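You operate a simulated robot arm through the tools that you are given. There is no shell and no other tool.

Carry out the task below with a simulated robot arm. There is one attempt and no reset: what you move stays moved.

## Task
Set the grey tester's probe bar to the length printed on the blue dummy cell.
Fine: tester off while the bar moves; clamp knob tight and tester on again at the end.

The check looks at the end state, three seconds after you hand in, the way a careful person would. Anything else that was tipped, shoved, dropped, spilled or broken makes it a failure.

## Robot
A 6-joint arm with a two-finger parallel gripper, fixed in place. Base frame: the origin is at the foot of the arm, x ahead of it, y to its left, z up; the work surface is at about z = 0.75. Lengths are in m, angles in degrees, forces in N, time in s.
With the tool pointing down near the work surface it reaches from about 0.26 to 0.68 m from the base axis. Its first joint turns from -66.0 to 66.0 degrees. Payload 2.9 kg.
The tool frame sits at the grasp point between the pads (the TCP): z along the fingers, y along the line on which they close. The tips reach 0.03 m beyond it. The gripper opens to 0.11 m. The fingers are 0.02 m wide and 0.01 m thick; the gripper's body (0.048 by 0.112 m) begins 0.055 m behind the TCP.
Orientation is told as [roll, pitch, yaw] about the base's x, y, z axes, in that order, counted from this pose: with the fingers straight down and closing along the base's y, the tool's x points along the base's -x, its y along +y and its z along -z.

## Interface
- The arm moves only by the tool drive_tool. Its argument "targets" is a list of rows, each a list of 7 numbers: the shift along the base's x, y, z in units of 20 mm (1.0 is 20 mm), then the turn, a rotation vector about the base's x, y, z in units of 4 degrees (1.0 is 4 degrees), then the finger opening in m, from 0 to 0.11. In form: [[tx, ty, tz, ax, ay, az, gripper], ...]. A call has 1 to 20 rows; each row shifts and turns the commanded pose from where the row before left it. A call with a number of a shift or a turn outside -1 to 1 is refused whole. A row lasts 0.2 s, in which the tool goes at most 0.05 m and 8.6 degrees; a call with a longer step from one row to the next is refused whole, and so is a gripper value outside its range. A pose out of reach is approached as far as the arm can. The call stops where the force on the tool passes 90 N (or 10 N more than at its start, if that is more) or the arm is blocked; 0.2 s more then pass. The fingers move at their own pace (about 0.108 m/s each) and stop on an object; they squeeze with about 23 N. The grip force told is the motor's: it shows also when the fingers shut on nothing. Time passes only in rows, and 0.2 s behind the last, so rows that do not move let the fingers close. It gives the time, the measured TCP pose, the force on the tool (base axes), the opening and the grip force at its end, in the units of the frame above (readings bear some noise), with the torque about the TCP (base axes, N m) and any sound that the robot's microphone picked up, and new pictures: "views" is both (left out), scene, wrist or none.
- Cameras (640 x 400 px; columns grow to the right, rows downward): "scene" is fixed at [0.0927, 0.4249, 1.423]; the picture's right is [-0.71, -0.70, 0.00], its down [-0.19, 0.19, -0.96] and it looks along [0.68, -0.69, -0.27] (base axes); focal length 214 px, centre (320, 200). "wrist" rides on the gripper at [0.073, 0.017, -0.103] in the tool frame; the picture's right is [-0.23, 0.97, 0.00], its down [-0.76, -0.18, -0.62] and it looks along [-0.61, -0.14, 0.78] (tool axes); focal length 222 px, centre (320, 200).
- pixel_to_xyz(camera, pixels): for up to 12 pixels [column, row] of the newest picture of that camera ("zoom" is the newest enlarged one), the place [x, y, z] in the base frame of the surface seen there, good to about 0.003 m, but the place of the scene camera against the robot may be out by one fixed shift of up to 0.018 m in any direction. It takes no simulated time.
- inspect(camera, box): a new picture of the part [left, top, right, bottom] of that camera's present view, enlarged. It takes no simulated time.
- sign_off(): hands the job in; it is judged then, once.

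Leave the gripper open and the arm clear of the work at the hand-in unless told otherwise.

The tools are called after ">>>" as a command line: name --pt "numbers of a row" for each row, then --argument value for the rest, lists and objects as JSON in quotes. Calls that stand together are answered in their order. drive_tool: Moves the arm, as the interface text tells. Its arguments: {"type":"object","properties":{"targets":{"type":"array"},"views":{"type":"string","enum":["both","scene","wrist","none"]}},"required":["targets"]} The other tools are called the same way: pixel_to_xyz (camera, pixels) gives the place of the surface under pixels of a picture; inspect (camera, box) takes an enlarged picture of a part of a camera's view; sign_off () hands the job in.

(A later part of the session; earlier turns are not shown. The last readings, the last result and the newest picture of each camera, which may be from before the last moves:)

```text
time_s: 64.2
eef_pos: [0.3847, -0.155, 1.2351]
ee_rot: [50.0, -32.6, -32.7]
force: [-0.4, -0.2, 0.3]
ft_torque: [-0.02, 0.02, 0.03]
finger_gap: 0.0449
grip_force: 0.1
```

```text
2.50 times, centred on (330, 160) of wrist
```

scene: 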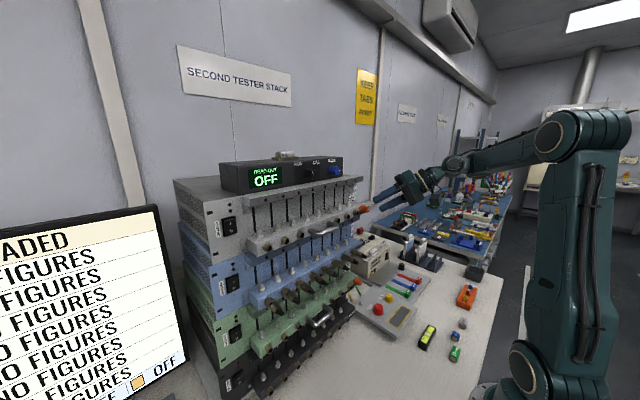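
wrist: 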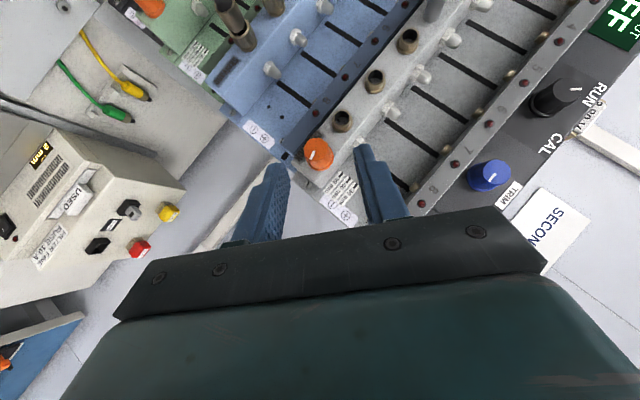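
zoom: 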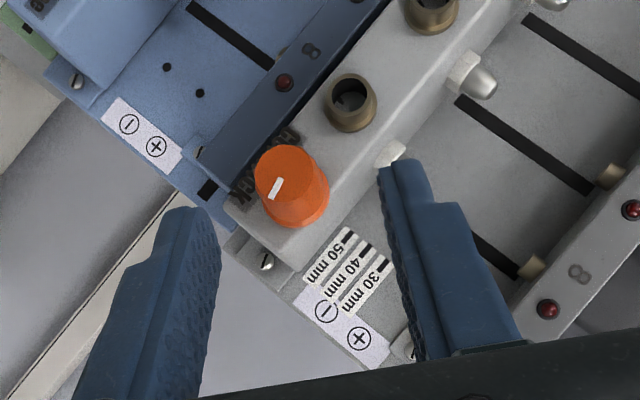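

Aligned on the knob again (column ≈ 318). I'll advance and re-grip.

>>> drive_tool --pt "0.351 0.16 -0.274 0 0 0 0.045" --pt "0.351 0.16 -0.274 0 0 0 0.045" --pt "0.351 0.16 -0.274 0 0 0 0.045" --pt "0.351 0.16 -0.274 0 0 0 0.045" --pt "0 0 0 0 0 0 0.02" --pt "0 0 0 0 0 0 0.0" --pt "0 0 0 0 0 0 0.0"

>>> inspect --camera "wrist" --box '[260, 100, 400, 240]'

```text
time_s: 65.8
eef_pos: [0.413, -0.1422, 1.2119]
ee_rot: [49.8, -32.4, -32.8]
force: [-1.0, -9.5, -13.3]
ft_torque: [-0.2, -0.18, -0.27]
finger_gap: 0.0214
grip_force: 44.3
```

scene: 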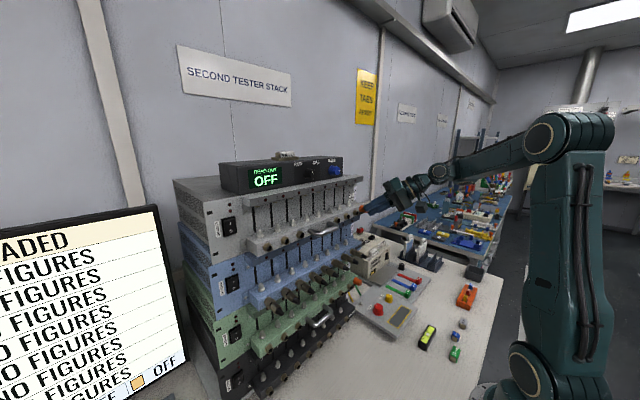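
wrist: 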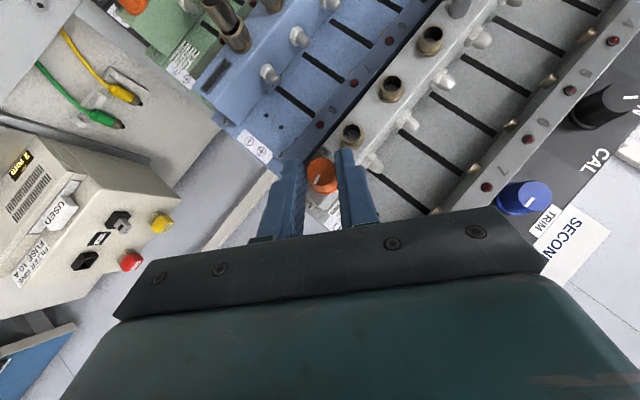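

```text
2.86 times, centred on (330, 170) of wrist
```

zoom: 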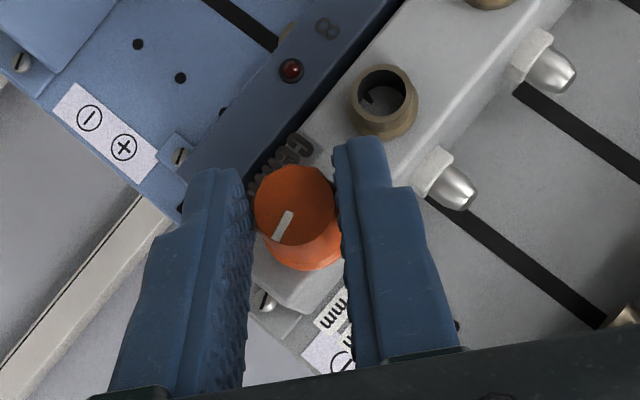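

Gripped again. I'll relieve the sideways load and turn 32° more counter-clockwise.

>>> drive_tool --pt "0 -0.04 -0.035 0 0 0 0" --pt "0 0.0446 0.0348 -1 0 0 0" --pt "0 0.0469 0.0316 -1 0 0 0" --pt "0 0.0489 0.0283 -1 0 0 0" --pt "0 0.0509 0.0248 -1 0 0 0" --pt "0 0.0524 0.0212 -1 0 0 0" --pt "0 0.0538 0.0175 -1 0 0 0" --pt "0 0.0548 0.0136 -1 0 0 0" --pt "0 0.0557 0.0099 -1 0 0 0"

>>> inspect --camera "wrist" --box '[260, 100, 400, 240]'

```text
time_s: 67.8
eef_pos: [0.4125, -0.135, 1.216]
ee_rot: [11.2, -44.2, -7.9]
force: [-20.6, 1.9, 3.8]
ft_torque: [0.04, 1.08, -0.1]
finger_gap: 0.0213
grip_force: 45.1
```

scene: 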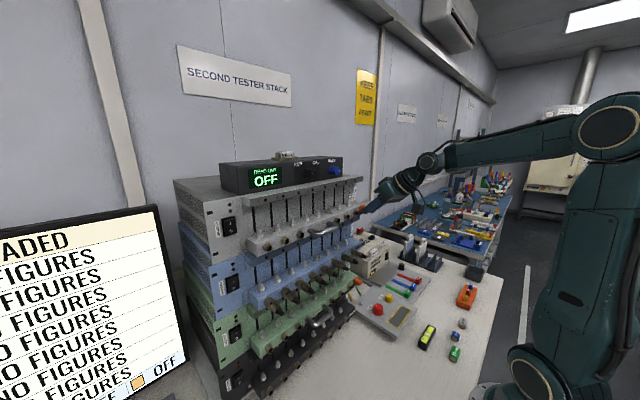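
wrist: 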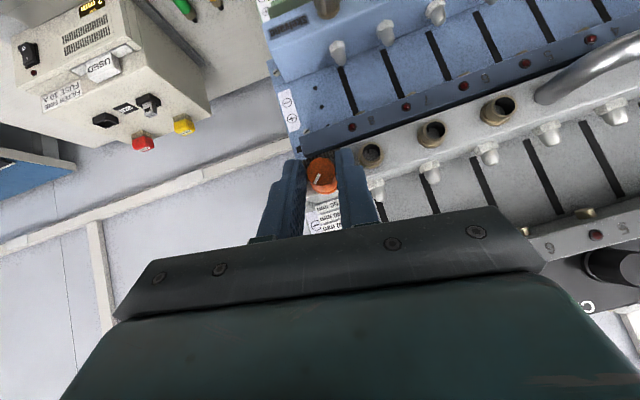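

```text
2.86 times, centred on (330, 170) of wrist
```

zoom: 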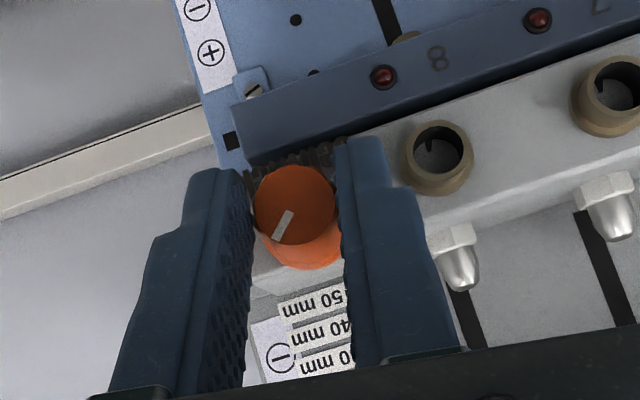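

132° turned in total and it's still moving freely. There's some −20 N in x, so I'll ease back 1 mm and turn another 32°.

>>> drive_tool --pt "-0.05 0 0 0 0 0 0" --pt "0 0.0562 0.0059 -1 0 0 0" --pt "0 0.0565 0.0019 -1 0 0 0" --pt "0 0.0565 -0.0019 -1 0 0 0" --pt "0 0.0562 -0.0059 -1 0 0 0" --pt "0 0.0557 -0.0099 -1 0 0 0" --pt "0 0.0548 -0.0136 -1 0 0 0" --pt "0 0.0538 -0.0175 -1 0 0 0" --pt "0 0.0524 -0.0212 -1 0 0 0"

>>> inspect --camera "wrist" --box '[260, 100, 400, 240]'

>>> inspect --camera "scene" --box '[320, 160, 400, 230]'

```text
time_s: 69.8
eef_pos: [0.4114, -0.1272, 1.2152]
ee_rot: [-32.2, -40.2, 21.9]
force: [5.9, -3.8, 0.6]
ft_torque: [-0.07, 0.39, -0.03]
finger_gap: 0.0213
grip_force: 44.9
```

scene: 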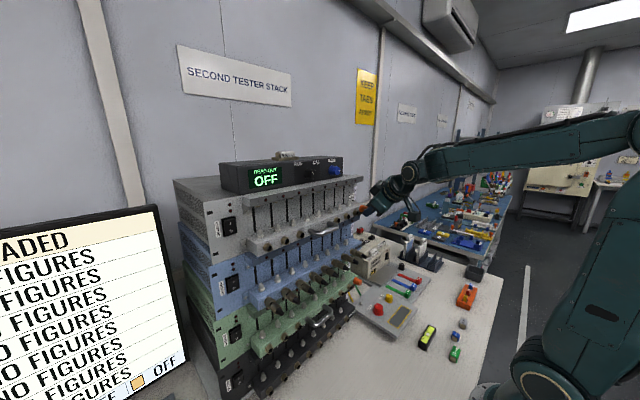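
wrist: 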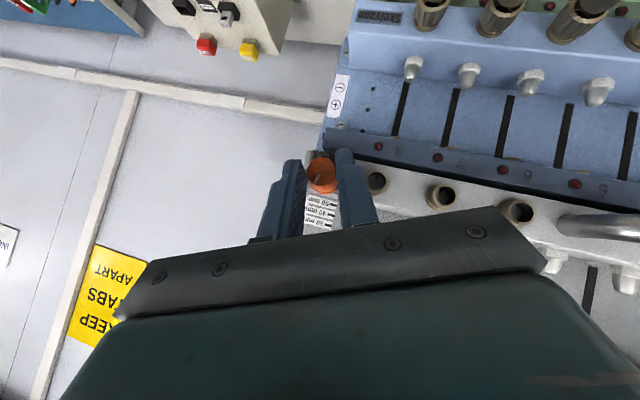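

```text
2.86 times, centred on (330, 170) of wrist
```

zoom: 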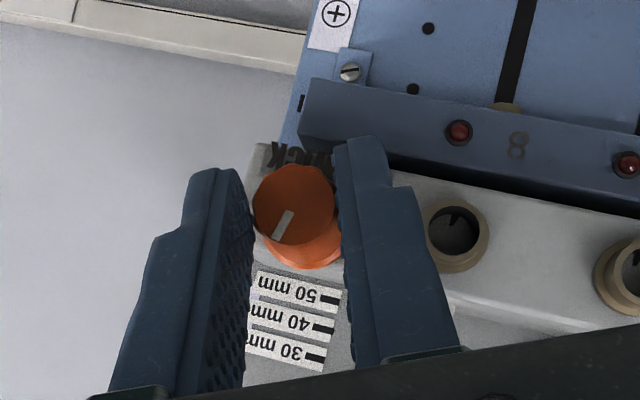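

```text
5.71 times, centred on (360, 195) of scene
```

zoom: 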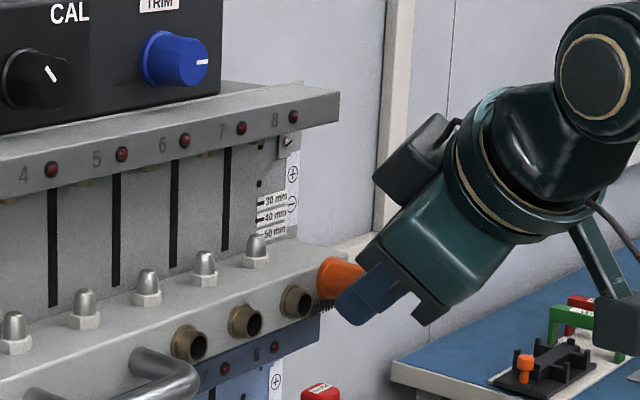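

164° turned, and the load is nearly neutral (about 6 N). Now a gentle lift test: 4 mm in small steps.

>>> drive_tool --pt "0.02 0 0.1 0 0 0 0" --pt "0 0 0.1 0 0 0 0" --pt "0 0 0 0 0 0 0" --views "scene"

>>> inspect --camera "scene" --box '[320, 160, 400, 230]'

```text
time_s: 70.6
eef_pos: [0.4126, -0.1259, 1.2165]
ee_rot: [-31.8, -40.0, 21.6]
force: [9.3, -5.8, -9.8]
ft_torque: [-0.02, 0.8, -0.65]
finger_gap: 0.0217
grip_force: 44.8
```

scene: 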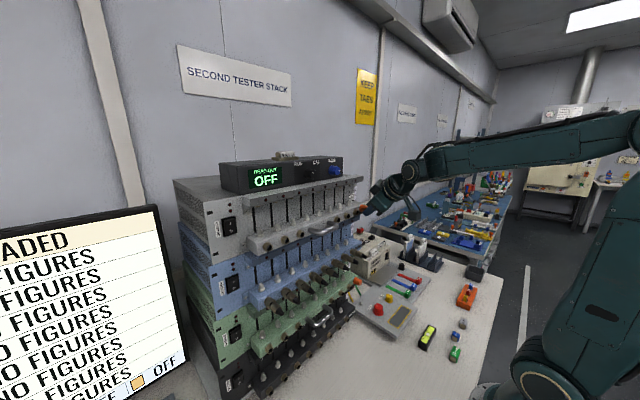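

```text
5.71 times, centred on (360, 195) of scene
```

zoom: 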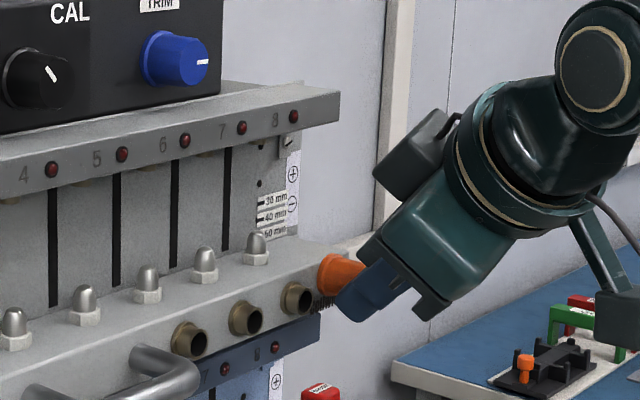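

The bar is moving now: the studs, sockets and handle all shifted up slightly together while the rail and readout stayed put, at only about −10 N. I'll lift it about 16 mm more by the knob and then look.

>>> drive_tool --pt "-0.02 0 0.1 0 0 0 0" --pt "0 0 0.1 0 0 0 0" --pt "0 0 0.1 0 0 0 0" --pt "0 0 0.1 0 0 0 0" --pt "0 0 0.1 0 0 0 0" --pt "0 0 0.1 0 0 0 0" --pt "0 0 0.1 0 0 0 0" --pt "0 0 0.1 0 0 0 0"

>>> inspect --camera "scene" --box '[320, 160, 400, 230]'

>>> inspect --camera "wrist" --box '[260, 100, 400, 240]'

```text
time_s: 72.4
eef_pos: [0.4124, -0.1263, 1.2339]
ee_rot: [-31.9, -40.1, 22.0]
force: [1.0, -1.6, -9.6]
ft_torque: [0.04, 0.39, -0.43]
finger_gap: 0.0215
grip_force: 45.6
```

scene: 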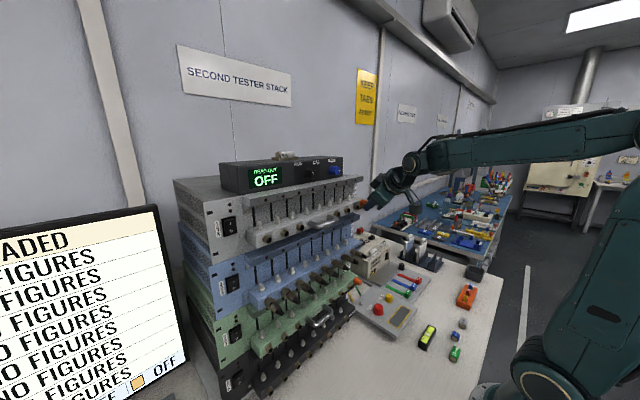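
wrist: 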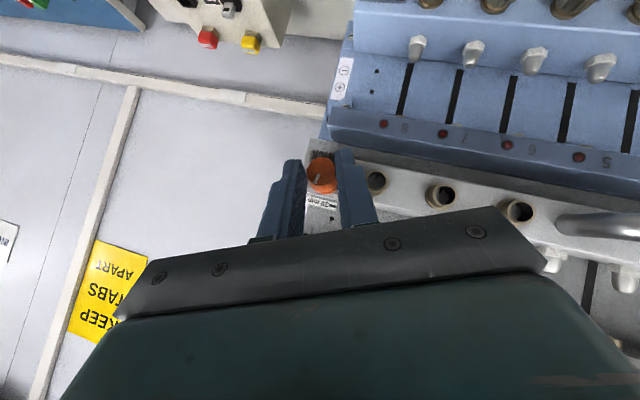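

```text
5.71 times, centred on (360, 195) of scene
```

zoom: 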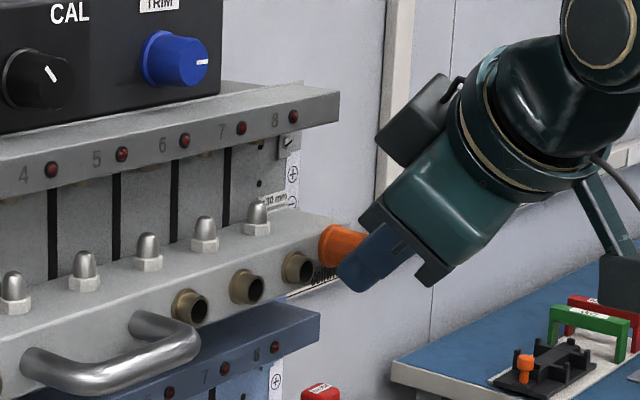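

```text
2.86 times, centred on (330, 170) of wrist
```

zoom: 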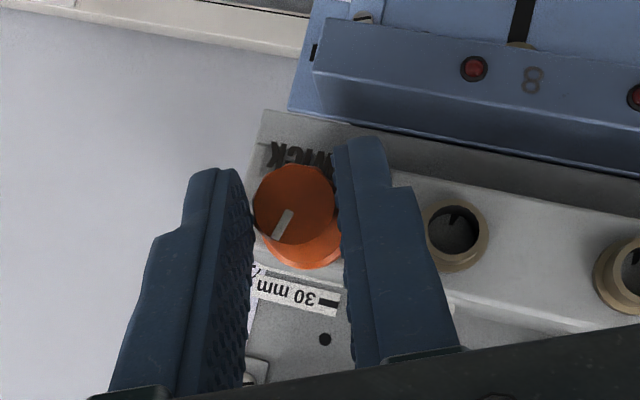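

The bar is up ≈ 18.7 mm; only the 30 mm label is still showing above it. I'll zoom in on the label and bar edge to measure what's left.

>>> inspect --camera "wrist" --box '[300, 185, 345, 220]'

>>> pixel_to_xyz --camera "wrist" --pixels '[[332, 206], [331, 200], [330, 203], [325, 202], [334, 199], [333, 196], [335, 194], [345, 200], [345, 205], [345, 208]]'

>>> inspect --camera "scene" --box '[338, 176, 368, 202]'

```text
11.43 times, centred on (322, 202) of wrist
```

zoom: 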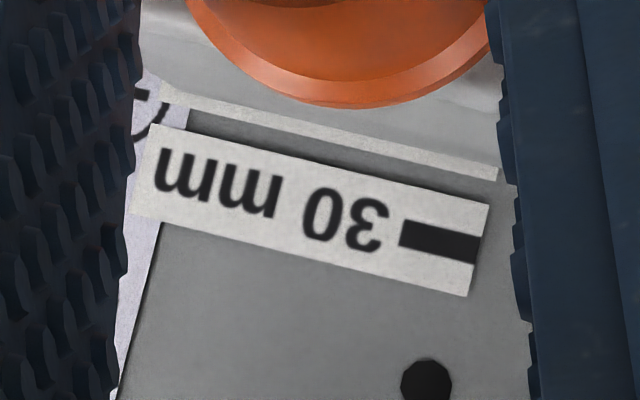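

```text
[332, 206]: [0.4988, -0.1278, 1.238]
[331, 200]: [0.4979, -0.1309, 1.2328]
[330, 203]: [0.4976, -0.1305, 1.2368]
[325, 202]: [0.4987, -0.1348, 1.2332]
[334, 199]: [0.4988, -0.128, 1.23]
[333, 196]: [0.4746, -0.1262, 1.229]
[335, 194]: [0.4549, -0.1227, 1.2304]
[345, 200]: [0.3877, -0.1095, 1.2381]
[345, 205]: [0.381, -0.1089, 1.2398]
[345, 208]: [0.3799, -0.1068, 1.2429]
```

```text
15.38 times, centred on (353, 189) of scene
```

zoom: 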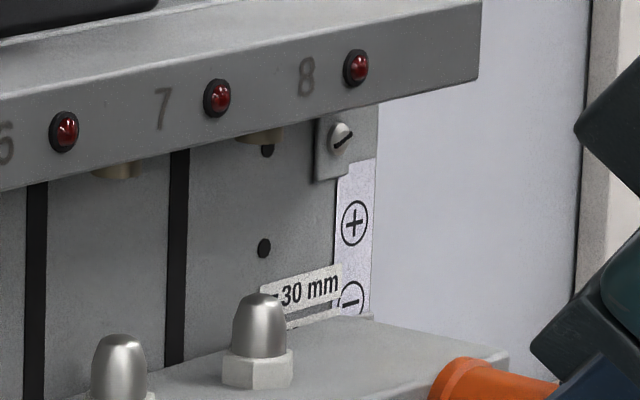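

By the label size, the bar's top edge is about 7 mm below the 30 tick (reading ≈ 37). I'll also check the actual gap between the probe tips and contacts, to confirm how the scale reads.

>>> pixel_to_xyz --camera "zoom" --pixels '[[262, 140], [260, 143], [120, 178], [118, 181], [262, 297], [258, 300], [118, 338], [122, 341], [277, 297], [345, 320], [400, 345], [264, 248]]'

>>> inspect --camera "scene" --box '[230, 180, 300, 250]'

```text
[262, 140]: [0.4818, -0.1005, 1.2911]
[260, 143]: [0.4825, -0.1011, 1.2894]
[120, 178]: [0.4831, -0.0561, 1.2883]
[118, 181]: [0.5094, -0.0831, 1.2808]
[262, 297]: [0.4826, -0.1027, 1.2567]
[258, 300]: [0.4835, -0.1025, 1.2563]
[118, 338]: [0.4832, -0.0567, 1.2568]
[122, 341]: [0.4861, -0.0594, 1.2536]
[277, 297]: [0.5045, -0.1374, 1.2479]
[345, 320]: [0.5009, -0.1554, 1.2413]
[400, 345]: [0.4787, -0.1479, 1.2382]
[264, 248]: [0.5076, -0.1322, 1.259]
```

```text
5.71 times, centred on (265, 215) of scene
```

zoom: 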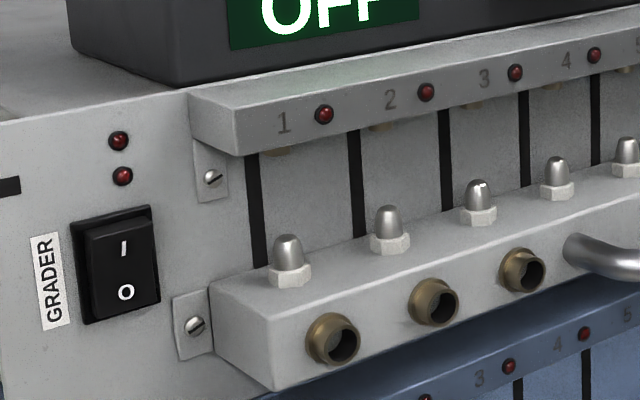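

The gap is about 31 mm while the bar edge reads about 37, so the two references differ by ~5 mm (the sprung probe tips). To be sure which one the scale means, I'll compare with how the other testers' bars sit against the same panel holes.

>>> inspect --camera "scene" --box '[325, 225, 375, 265]'

>>> pixel_to_xyz --camera "zoom" --pixels '[[285, 45], [283, 103], [285, 130], [300, 125], [340, 125], [330, 140], [380, 150], [278, 147], [190, 190], [95, 238], [285, 75]]'

```text
10.00 times, centred on (350, 245) of scene
```

zoom: 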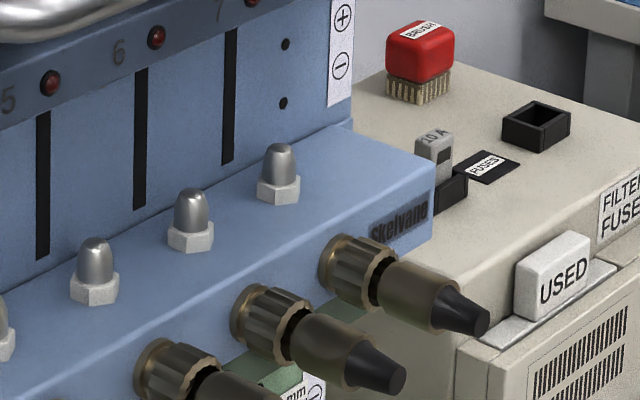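

```text
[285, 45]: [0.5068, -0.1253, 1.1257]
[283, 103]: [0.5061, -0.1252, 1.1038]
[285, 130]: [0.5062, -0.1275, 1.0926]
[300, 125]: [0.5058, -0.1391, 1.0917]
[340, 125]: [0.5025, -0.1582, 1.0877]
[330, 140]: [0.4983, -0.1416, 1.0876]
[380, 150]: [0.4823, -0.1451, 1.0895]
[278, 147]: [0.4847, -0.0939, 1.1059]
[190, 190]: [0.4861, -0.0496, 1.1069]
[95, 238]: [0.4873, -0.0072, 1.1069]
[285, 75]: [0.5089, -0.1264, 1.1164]
```

All the bars started from the same home height, so that comparison settles nothing. The scale itself is the thing to read, and the bar's top edge is the only edge running against its ticks, so I'll set that edge to the 30 mm tick. That's about 7 mm more; I'll raise 5 mm first and look.

>>> drive_tool --pt "0 0 0.1 0 0 0 0" --pt "0 0 0.1 0 0 0 0" --pt "0 0 0.05 0 0 0 0" --pt "0 0 0 0 0 0 0"

>>> inspect --camera "wrist" --box '[300, 185, 345, 220]'

>>> inspect --camera "scene" --box '[338, 176, 368, 202]'

```text
time_s: 73.4
eef_pos: [0.412, -0.127, 1.238]
ee_rot: [-32.0, -40.1, 21.8]
force: [-7.5, -3.7, -8.5]
ft_torque: [0.01, 0.41, 0.22]
finger_gap: 0.0217
grip_force: 44.9
```

scene: 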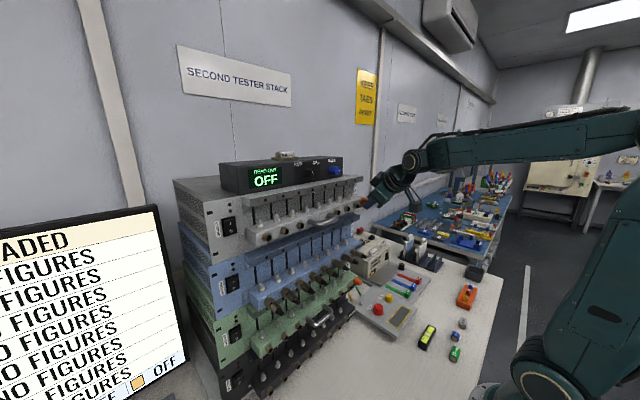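
wrist: 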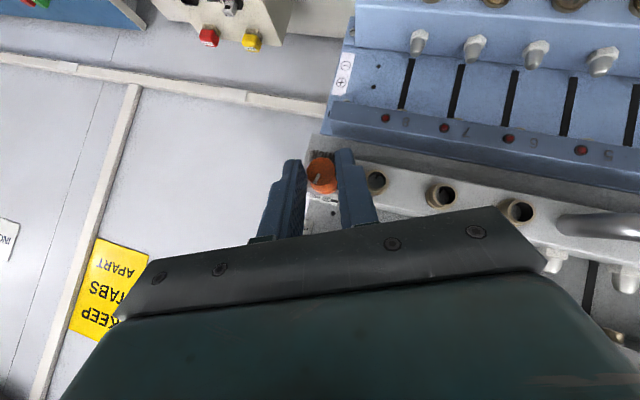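

```text
11.43 times, centred on (322, 202) of wrist
```

zoom: 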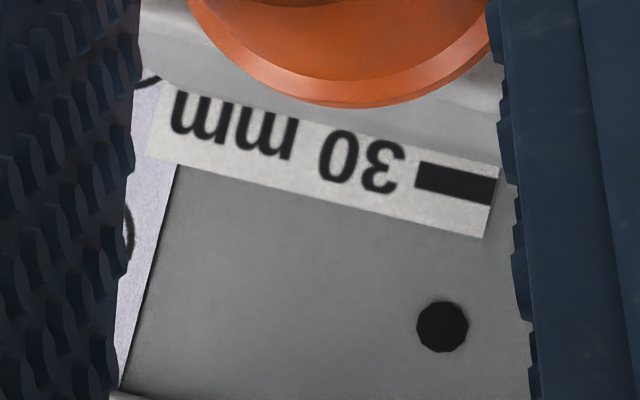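

```text
15.38 times, centred on (353, 189) of scene
```

zoom: 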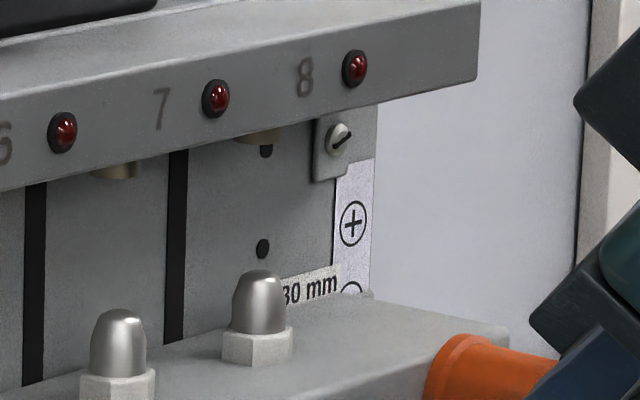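

The bar edge is now just under the 30 tick: about 2.5 mm remains (edge at row ≈ 152, tick centre at row ≈ 183 at ~12.8 px/mm). I'll raise that much.

>>> drive_tool --pt "0.02 0.02 0.07 0 0 0 0" --pt "0.02 0 0.055 0 0 0 0" --pt "0 0 0 0 0 0 0"

>>> inspect --camera "wrist" --box '[300, 185, 345, 220]'

>>> inspect --camera "scene" --box '[338, 176, 368, 202]'

```text
time_s: 74.2
eef_pos: [0.4118, -0.1263, 1.2419]
ee_rot: [-31.9, -40.1, 21.7]
force: [-17.5, -5.2, -7.8]
ft_torque: [-0.01, 0.36, 0.08]
finger_gap: 0.0214
grip_force: 44.5
```

scene: 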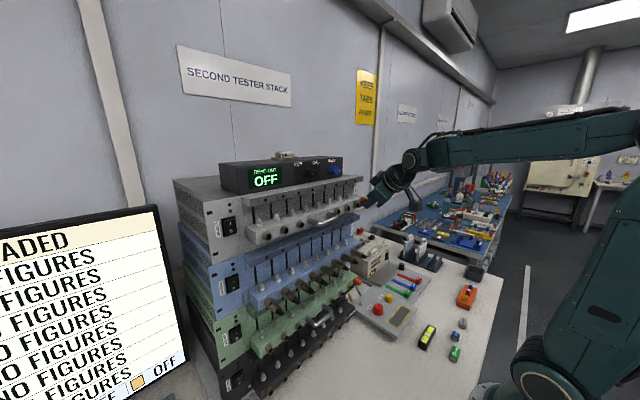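
wrist: 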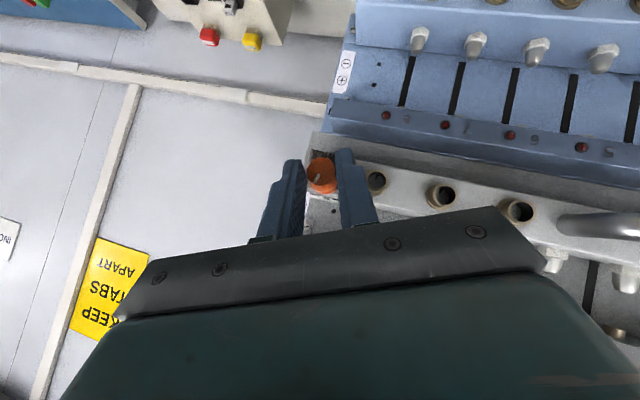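

```text
11.43 times, centred on (322, 202) of wrist
```

zoom: 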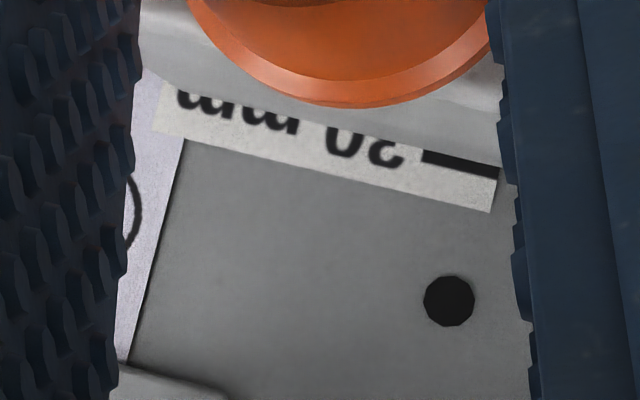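

```text
15.38 times, centred on (353, 189) of scene
```

zoom: 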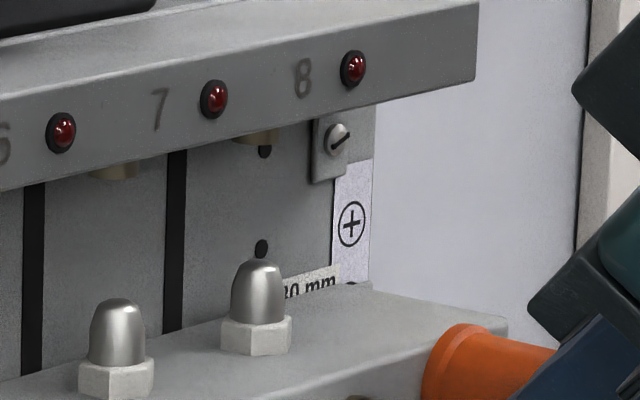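

The bar's top edge now splits the 30 tick: only its upper half is showing. I'll ease off the forward push and begin tightening (clockwise) 32° about the knob axis while holding this height.

>>> drive_tool --pt "-0.06 0.02 0 0 0 0 0" --pt "0 -0.0524 0.0212 1 0 0 0" --pt "0 -0.0538 0.0175 1 0 0 0" --pt "0 -0.0548 0.0136 1 0 0 0" --pt "0 -0.0557 0.0099 1 0 0 0" --pt "0 -0.0562 0.0059 1 0 0 0" --pt "0 -0.0565 0.0019 1 0 0 0" --pt "0 -0.0565 -0.0019 1 0 0 0" --pt "0 -0.0562 -0.0059 1 0 0 0"

>>> inspect --camera "wrist" --box '[295, 165, 365, 225]'

>>> inspect --camera "scene" --box '[338, 176, 368, 202]'

```text
time_s: 76.2
eef_pos: [0.412, -0.1343, 1.2439]
ee_rot: [11.5, -44.3, -8.1]
force: [-0.1, -7.5, -12.1]
ft_torque: [-0.14, 0.11, 0.02]
finger_gap: 0.0212
grip_force: 45.1
```

scene: 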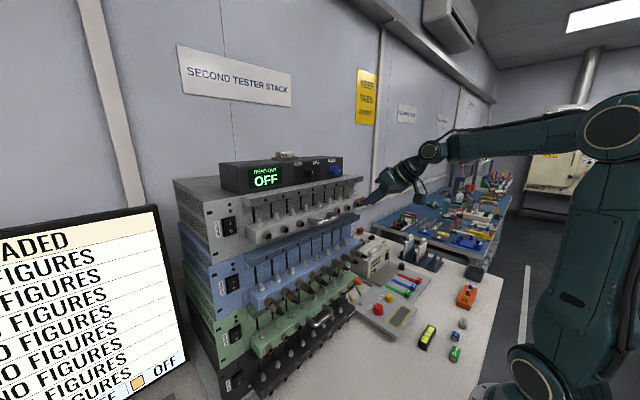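
wrist: 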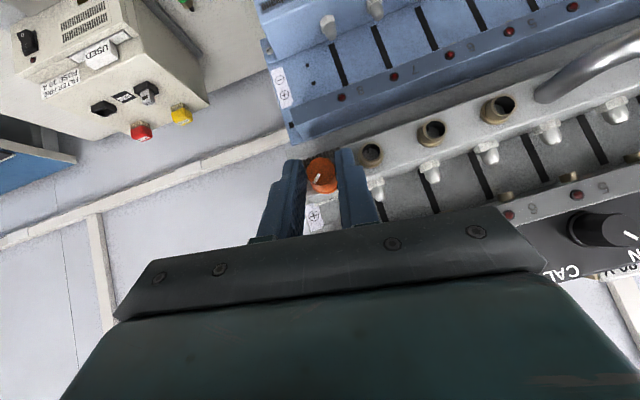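

```text
6.67 times, centred on (330, 195) of wrist
```

zoom: 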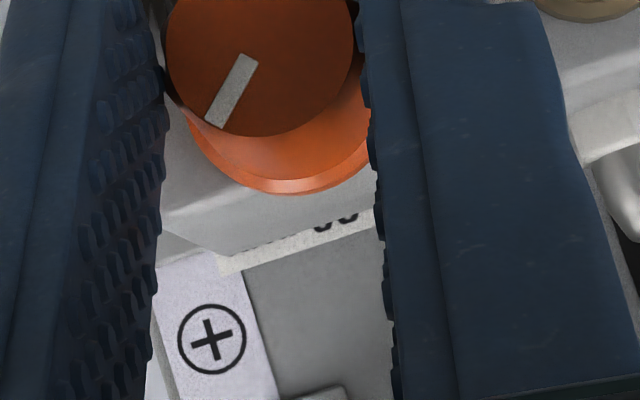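

```text
15.38 times, centred on (353, 189) of scene
```

zoom: 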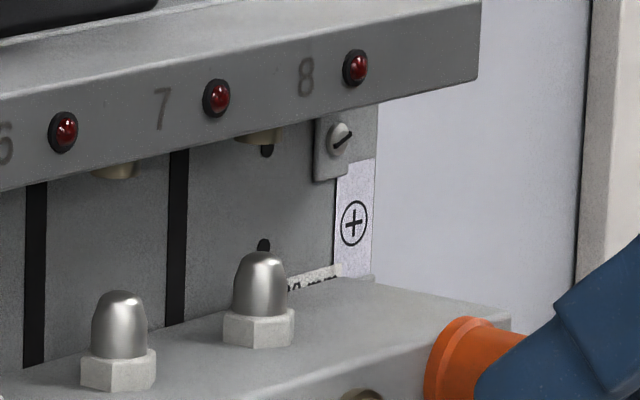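

Turning slightly raised the bar (the visible sliver of the label shrank; about 1–1.5 mm too high now). I'll lower the hold by ~2 mm and check.

>>> drive_tool --pt "0 0 -0.05 0 0 0 0" --pt "0 0 -0.05 0 0 0 0" --pt "0 0 0 0 0 0 0"

>>> inspect --camera "wrist" --box '[295, 165, 365, 225]'

>>> inspect --camera "scene" --box '[338, 176, 368, 202]'

```text
time_s: 77.0
eef_pos: [0.4122, -0.135, 1.243]
ee_rot: [11.4, -44.7, -7.9]
force: [-14.5, -2.8, 7.0]
ft_torque: [-0.04, -0.43, -0.32]
finger_gap: 0.0211
grip_force: 44.7
```

scene: 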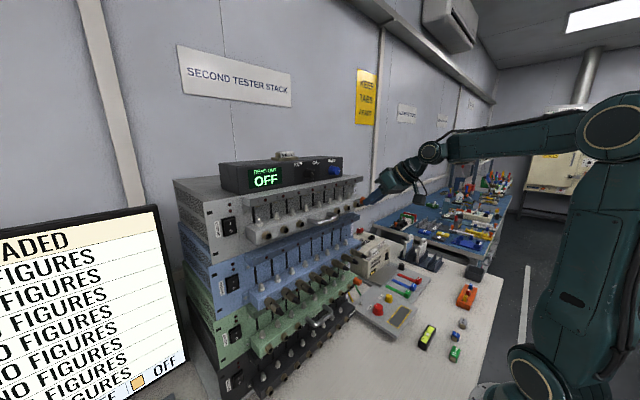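
wrist: 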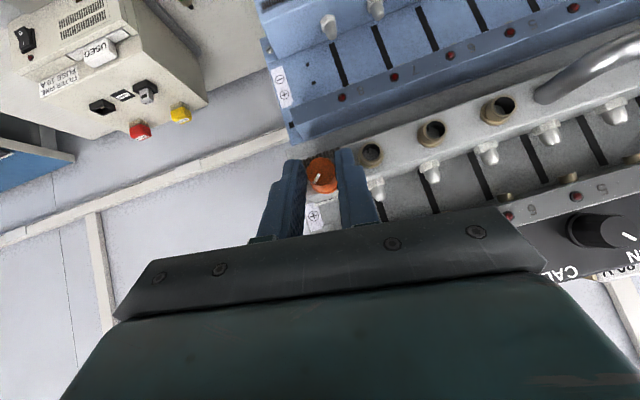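

```text
6.67 times, centred on (330, 195) of wrist
```

zoom: 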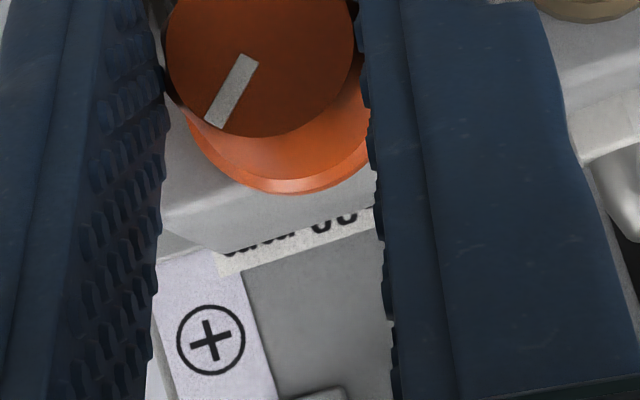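

```text
15.38 times, centred on (353, 189) of scene
```

zoom: 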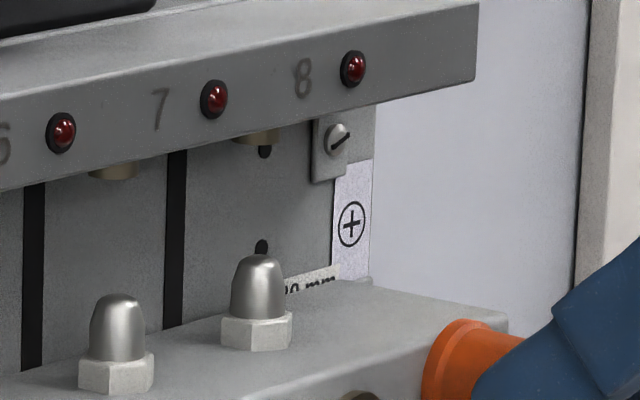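

It came down ~0.7 mm. I'll zoom in on the label to judge what remains.

>>> inspect --camera "wrist" --box '[312, 190, 342, 212]'

>>> inspect --camera "scene" --box '[346, 190, 362, 200]'

```text
16.00 times, centred on (327, 201) of wrist
```

zoom: 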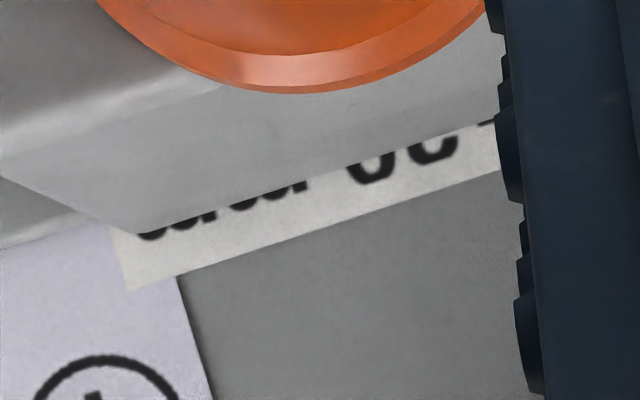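

```text
16.00 times, centred on (354, 195) of scene
```

zoom: 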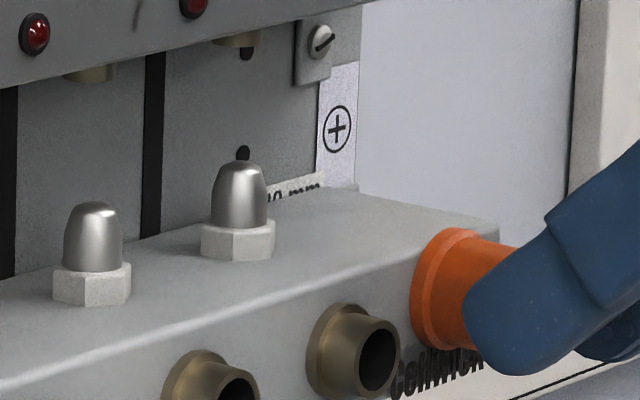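

The edge is about 1 mm above the tick centre. I'll nudge down a little more.

>>> drive_tool --pt "-0.04 0 -0.05 0 0 0 0" --pt "0 0 -0.02 0 0 0 0" --pt "0 0 0 0 0 0 0"

>>> inspect --camera "wrist" --box '[312, 190, 342, 212]'

>>> inspect --camera "scene" --box '[338, 176, 368, 202]'

```text
time_s: 77.8
eef_pos: [0.4117, -0.1348, 1.2415]
ee_rot: [11.4, -44.6, -8.2]
force: [16.5, -10.7, 7.1]
ft_torque: [-0.16, -0.75, -0.06]
finger_gap: 0.0215
grip_force: 45.2
```

scene: 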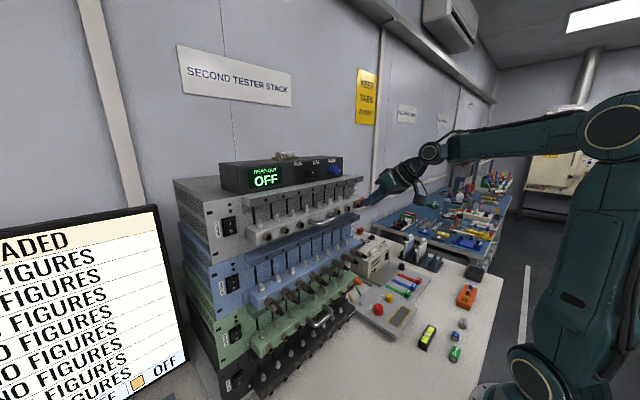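
wrist: 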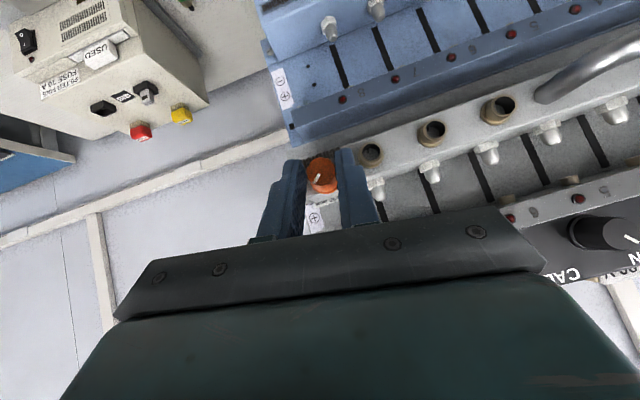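

```text
16.00 times, centred on (327, 201) of wrist
```

zoom: 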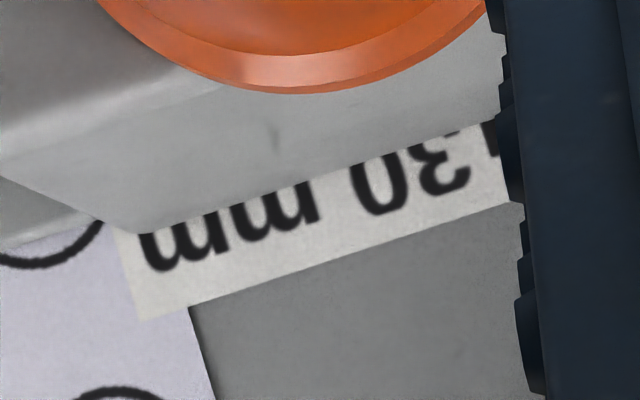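

```text
15.38 times, centred on (353, 189) of scene
```

zoom: 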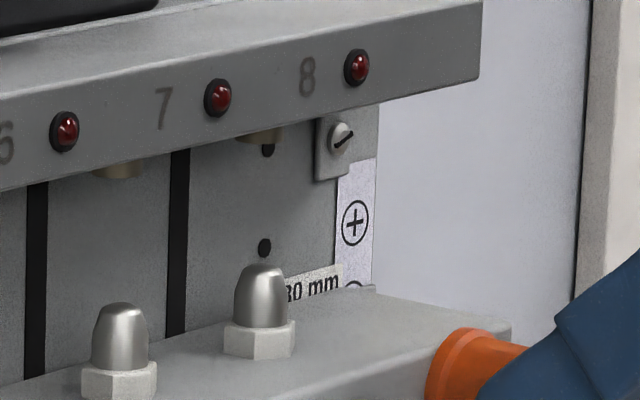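

Now it's ~1.1 mm below the tick centre. Allowing for the ~1 mm of take-up when reversing, I'll raise the hold by about 2.2 mm and remove the outward pull.

>>> drive_tool --pt "0.04 0.02 0.06 0 0 0 0" --pt "0 0 0.05 0 0 0 0" --pt "0 0 0 0 0 0 0"

>>> inspect --camera "wrist" --box '[312, 190, 342, 212]'

>>> inspect --camera "scene" --box '[338, 176, 368, 202]'

```text
time_s: 78.6
eef_pos: [0.4117, -0.1348, 1.2415]
ee_rot: [11.4, -44.2, -8.3]
force: [-1.4, -18.8, -3.9]
ft_torque: [-0.28, -0.99, -0.36]
finger_gap: 0.0213
grip_force: 44.6
```

scene: 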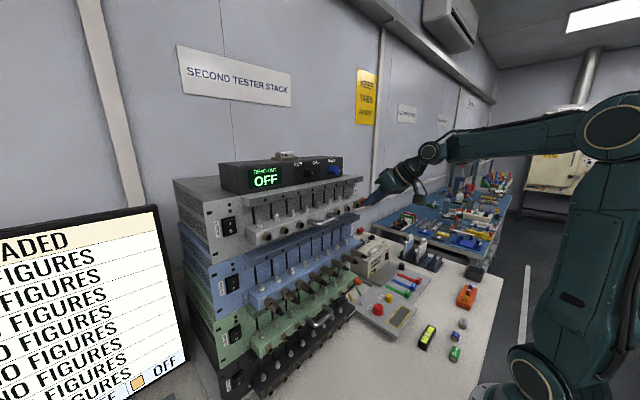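
wrist: 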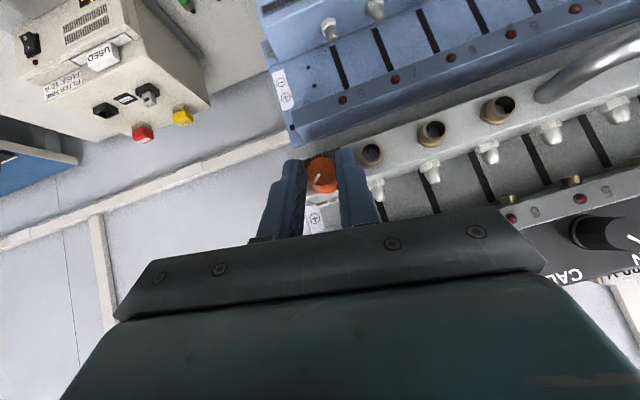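

```text
16.00 times, centred on (327, 201) of wrist
```

zoom: 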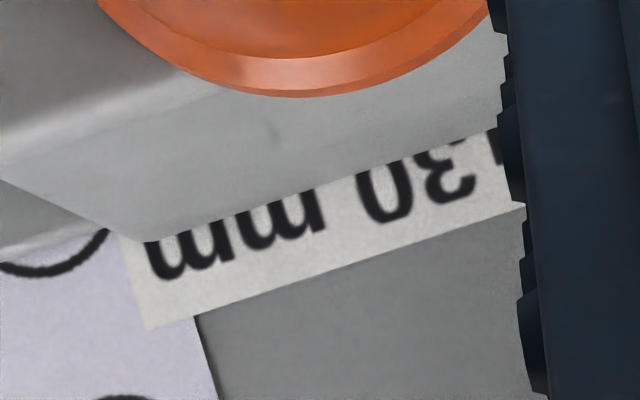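

```text
15.38 times, centred on (353, 189) of scene
```

zoom: 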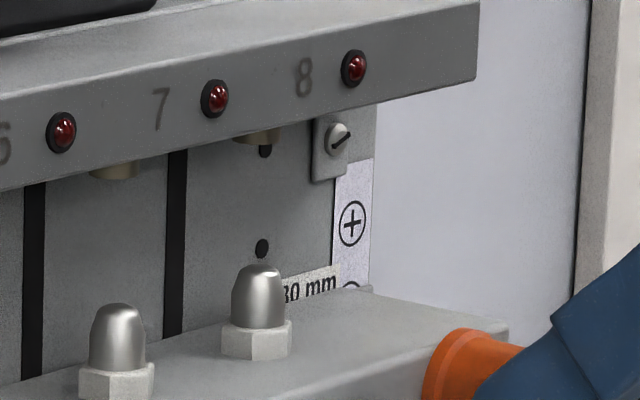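

Load −4 N and no motion yet. A bit more lift (1.5 mm), and I'll relieve the y side load.

>>> drive_tool --pt "0 -0.06 0.04 0 0 0 0" --pt "0 0 0.04 0 0 0 0" --pt "0 0 0 0 0 0 0"

>>> inspect --camera "wrist" --box '[312, 190, 342, 212]'

>>> inspect --camera "scene" --box '[338, 176, 368, 202]'

```text
time_s: 79.4
eef_pos: [0.4114, -0.1352, 1.2429]
ee_rot: [11.5, -43.9, -8.1]
force: [1.6, -8.8, -12.7]
ft_torque: [-0.16, 1.45, -0.12]
finger_gap: 0.0216
grip_force: 45.3
```

scene: 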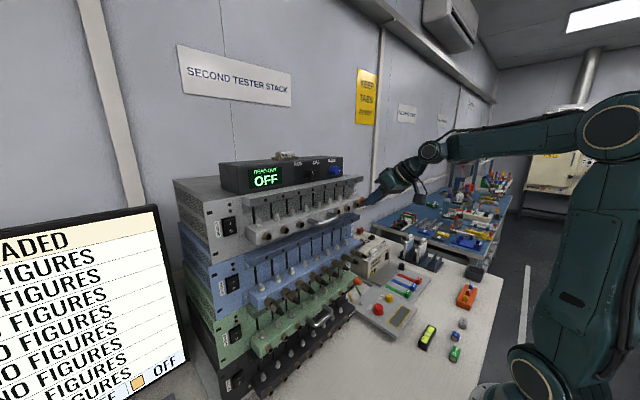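
wrist: 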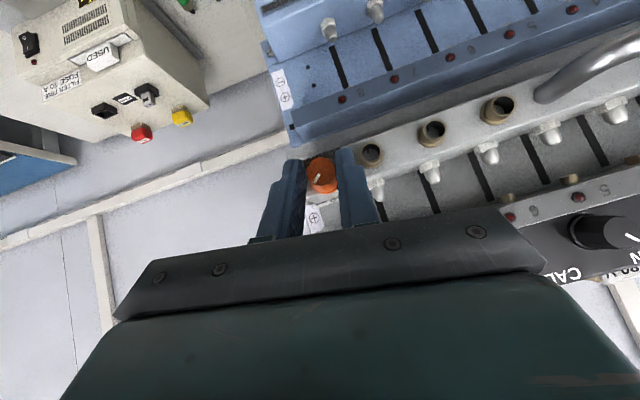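

```text
16.00 times, centred on (327, 201) of wrist
```

zoom: 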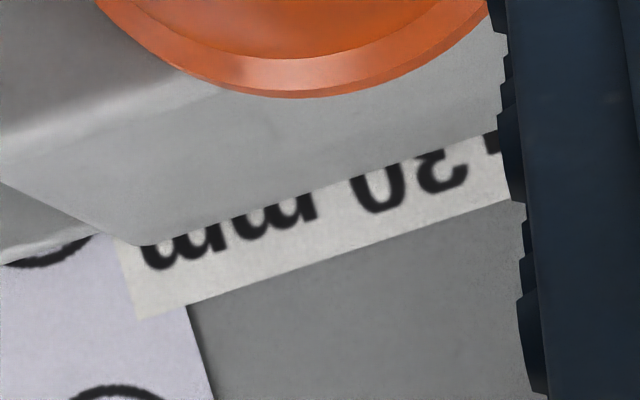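

```text
15.38 times, centred on (353, 189) of scene
```

zoom: 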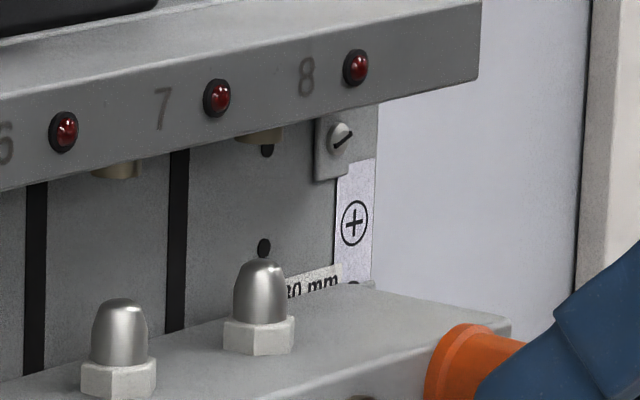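

The edge is now within ~0.4 mm of the tick centre. I'll relax the upward pull to about zero and continue tightening another 32° clockwise.

>>> drive_tool --pt "0 -0.02 -0.04 0 0 0 0" --pt "0 -0.0557 -0.0099 1 0 0 0" --pt "0 -0.0548 -0.0136 1 0 0 0" --pt "0 -0.0538 -0.0175 1 0 0 0" --pt "0 -0.0524 -0.0212 1 0 0 0" --pt "0 -0.0509 -0.0248 1 0 0 0" --pt "0 -0.0489 -0.0283 1 0 0 0" --pt "0 -0.0469 -0.0316 1 0 0 0" --pt "0 -0.0446 -0.0348 1 0 0 0"

>>> inspect --camera "wrist" --box '[295, 165, 365, 225]'

>>> inspect --camera "scene" --box '[338, 176, 368, 202]'

```text
time_s: 81.4
eef_pos: [0.4105, -0.1417, 1.2396]
ee_rot: [50.0, -32.7, -32.5]
force: [-0.9, 14.2, -7.5]
ft_torque: [0.07, 0.74, 0.97]
finger_gap: 0.0214
grip_force: 45.4
```

scene: 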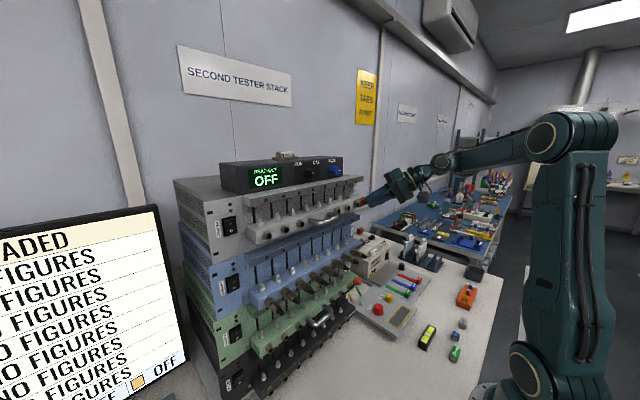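
wrist: 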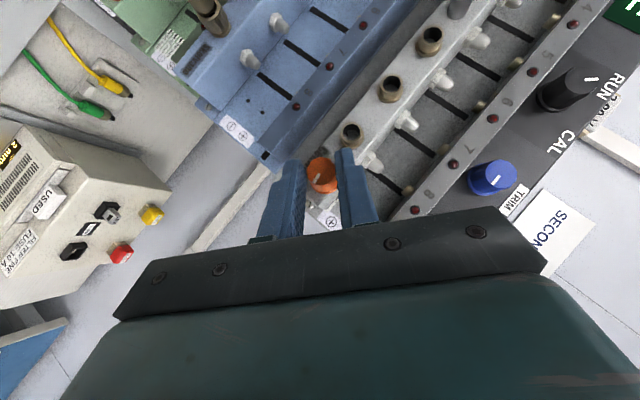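

```text
6.67 times, centred on (330, 195) of wrist
```

zoom: 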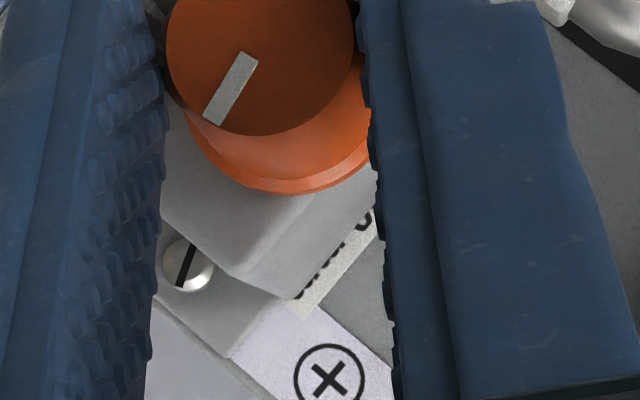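

```text
15.38 times, centred on (353, 189) of scene
```

zoom: 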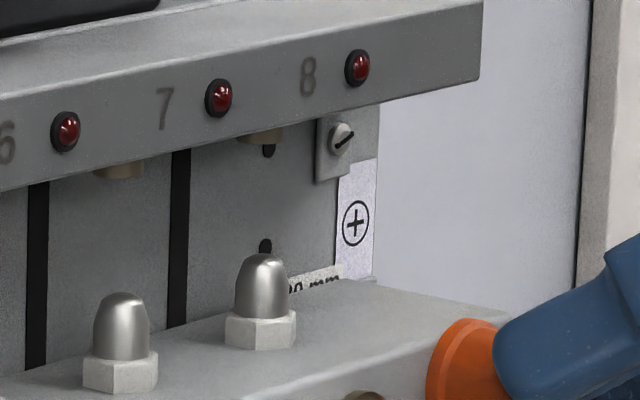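

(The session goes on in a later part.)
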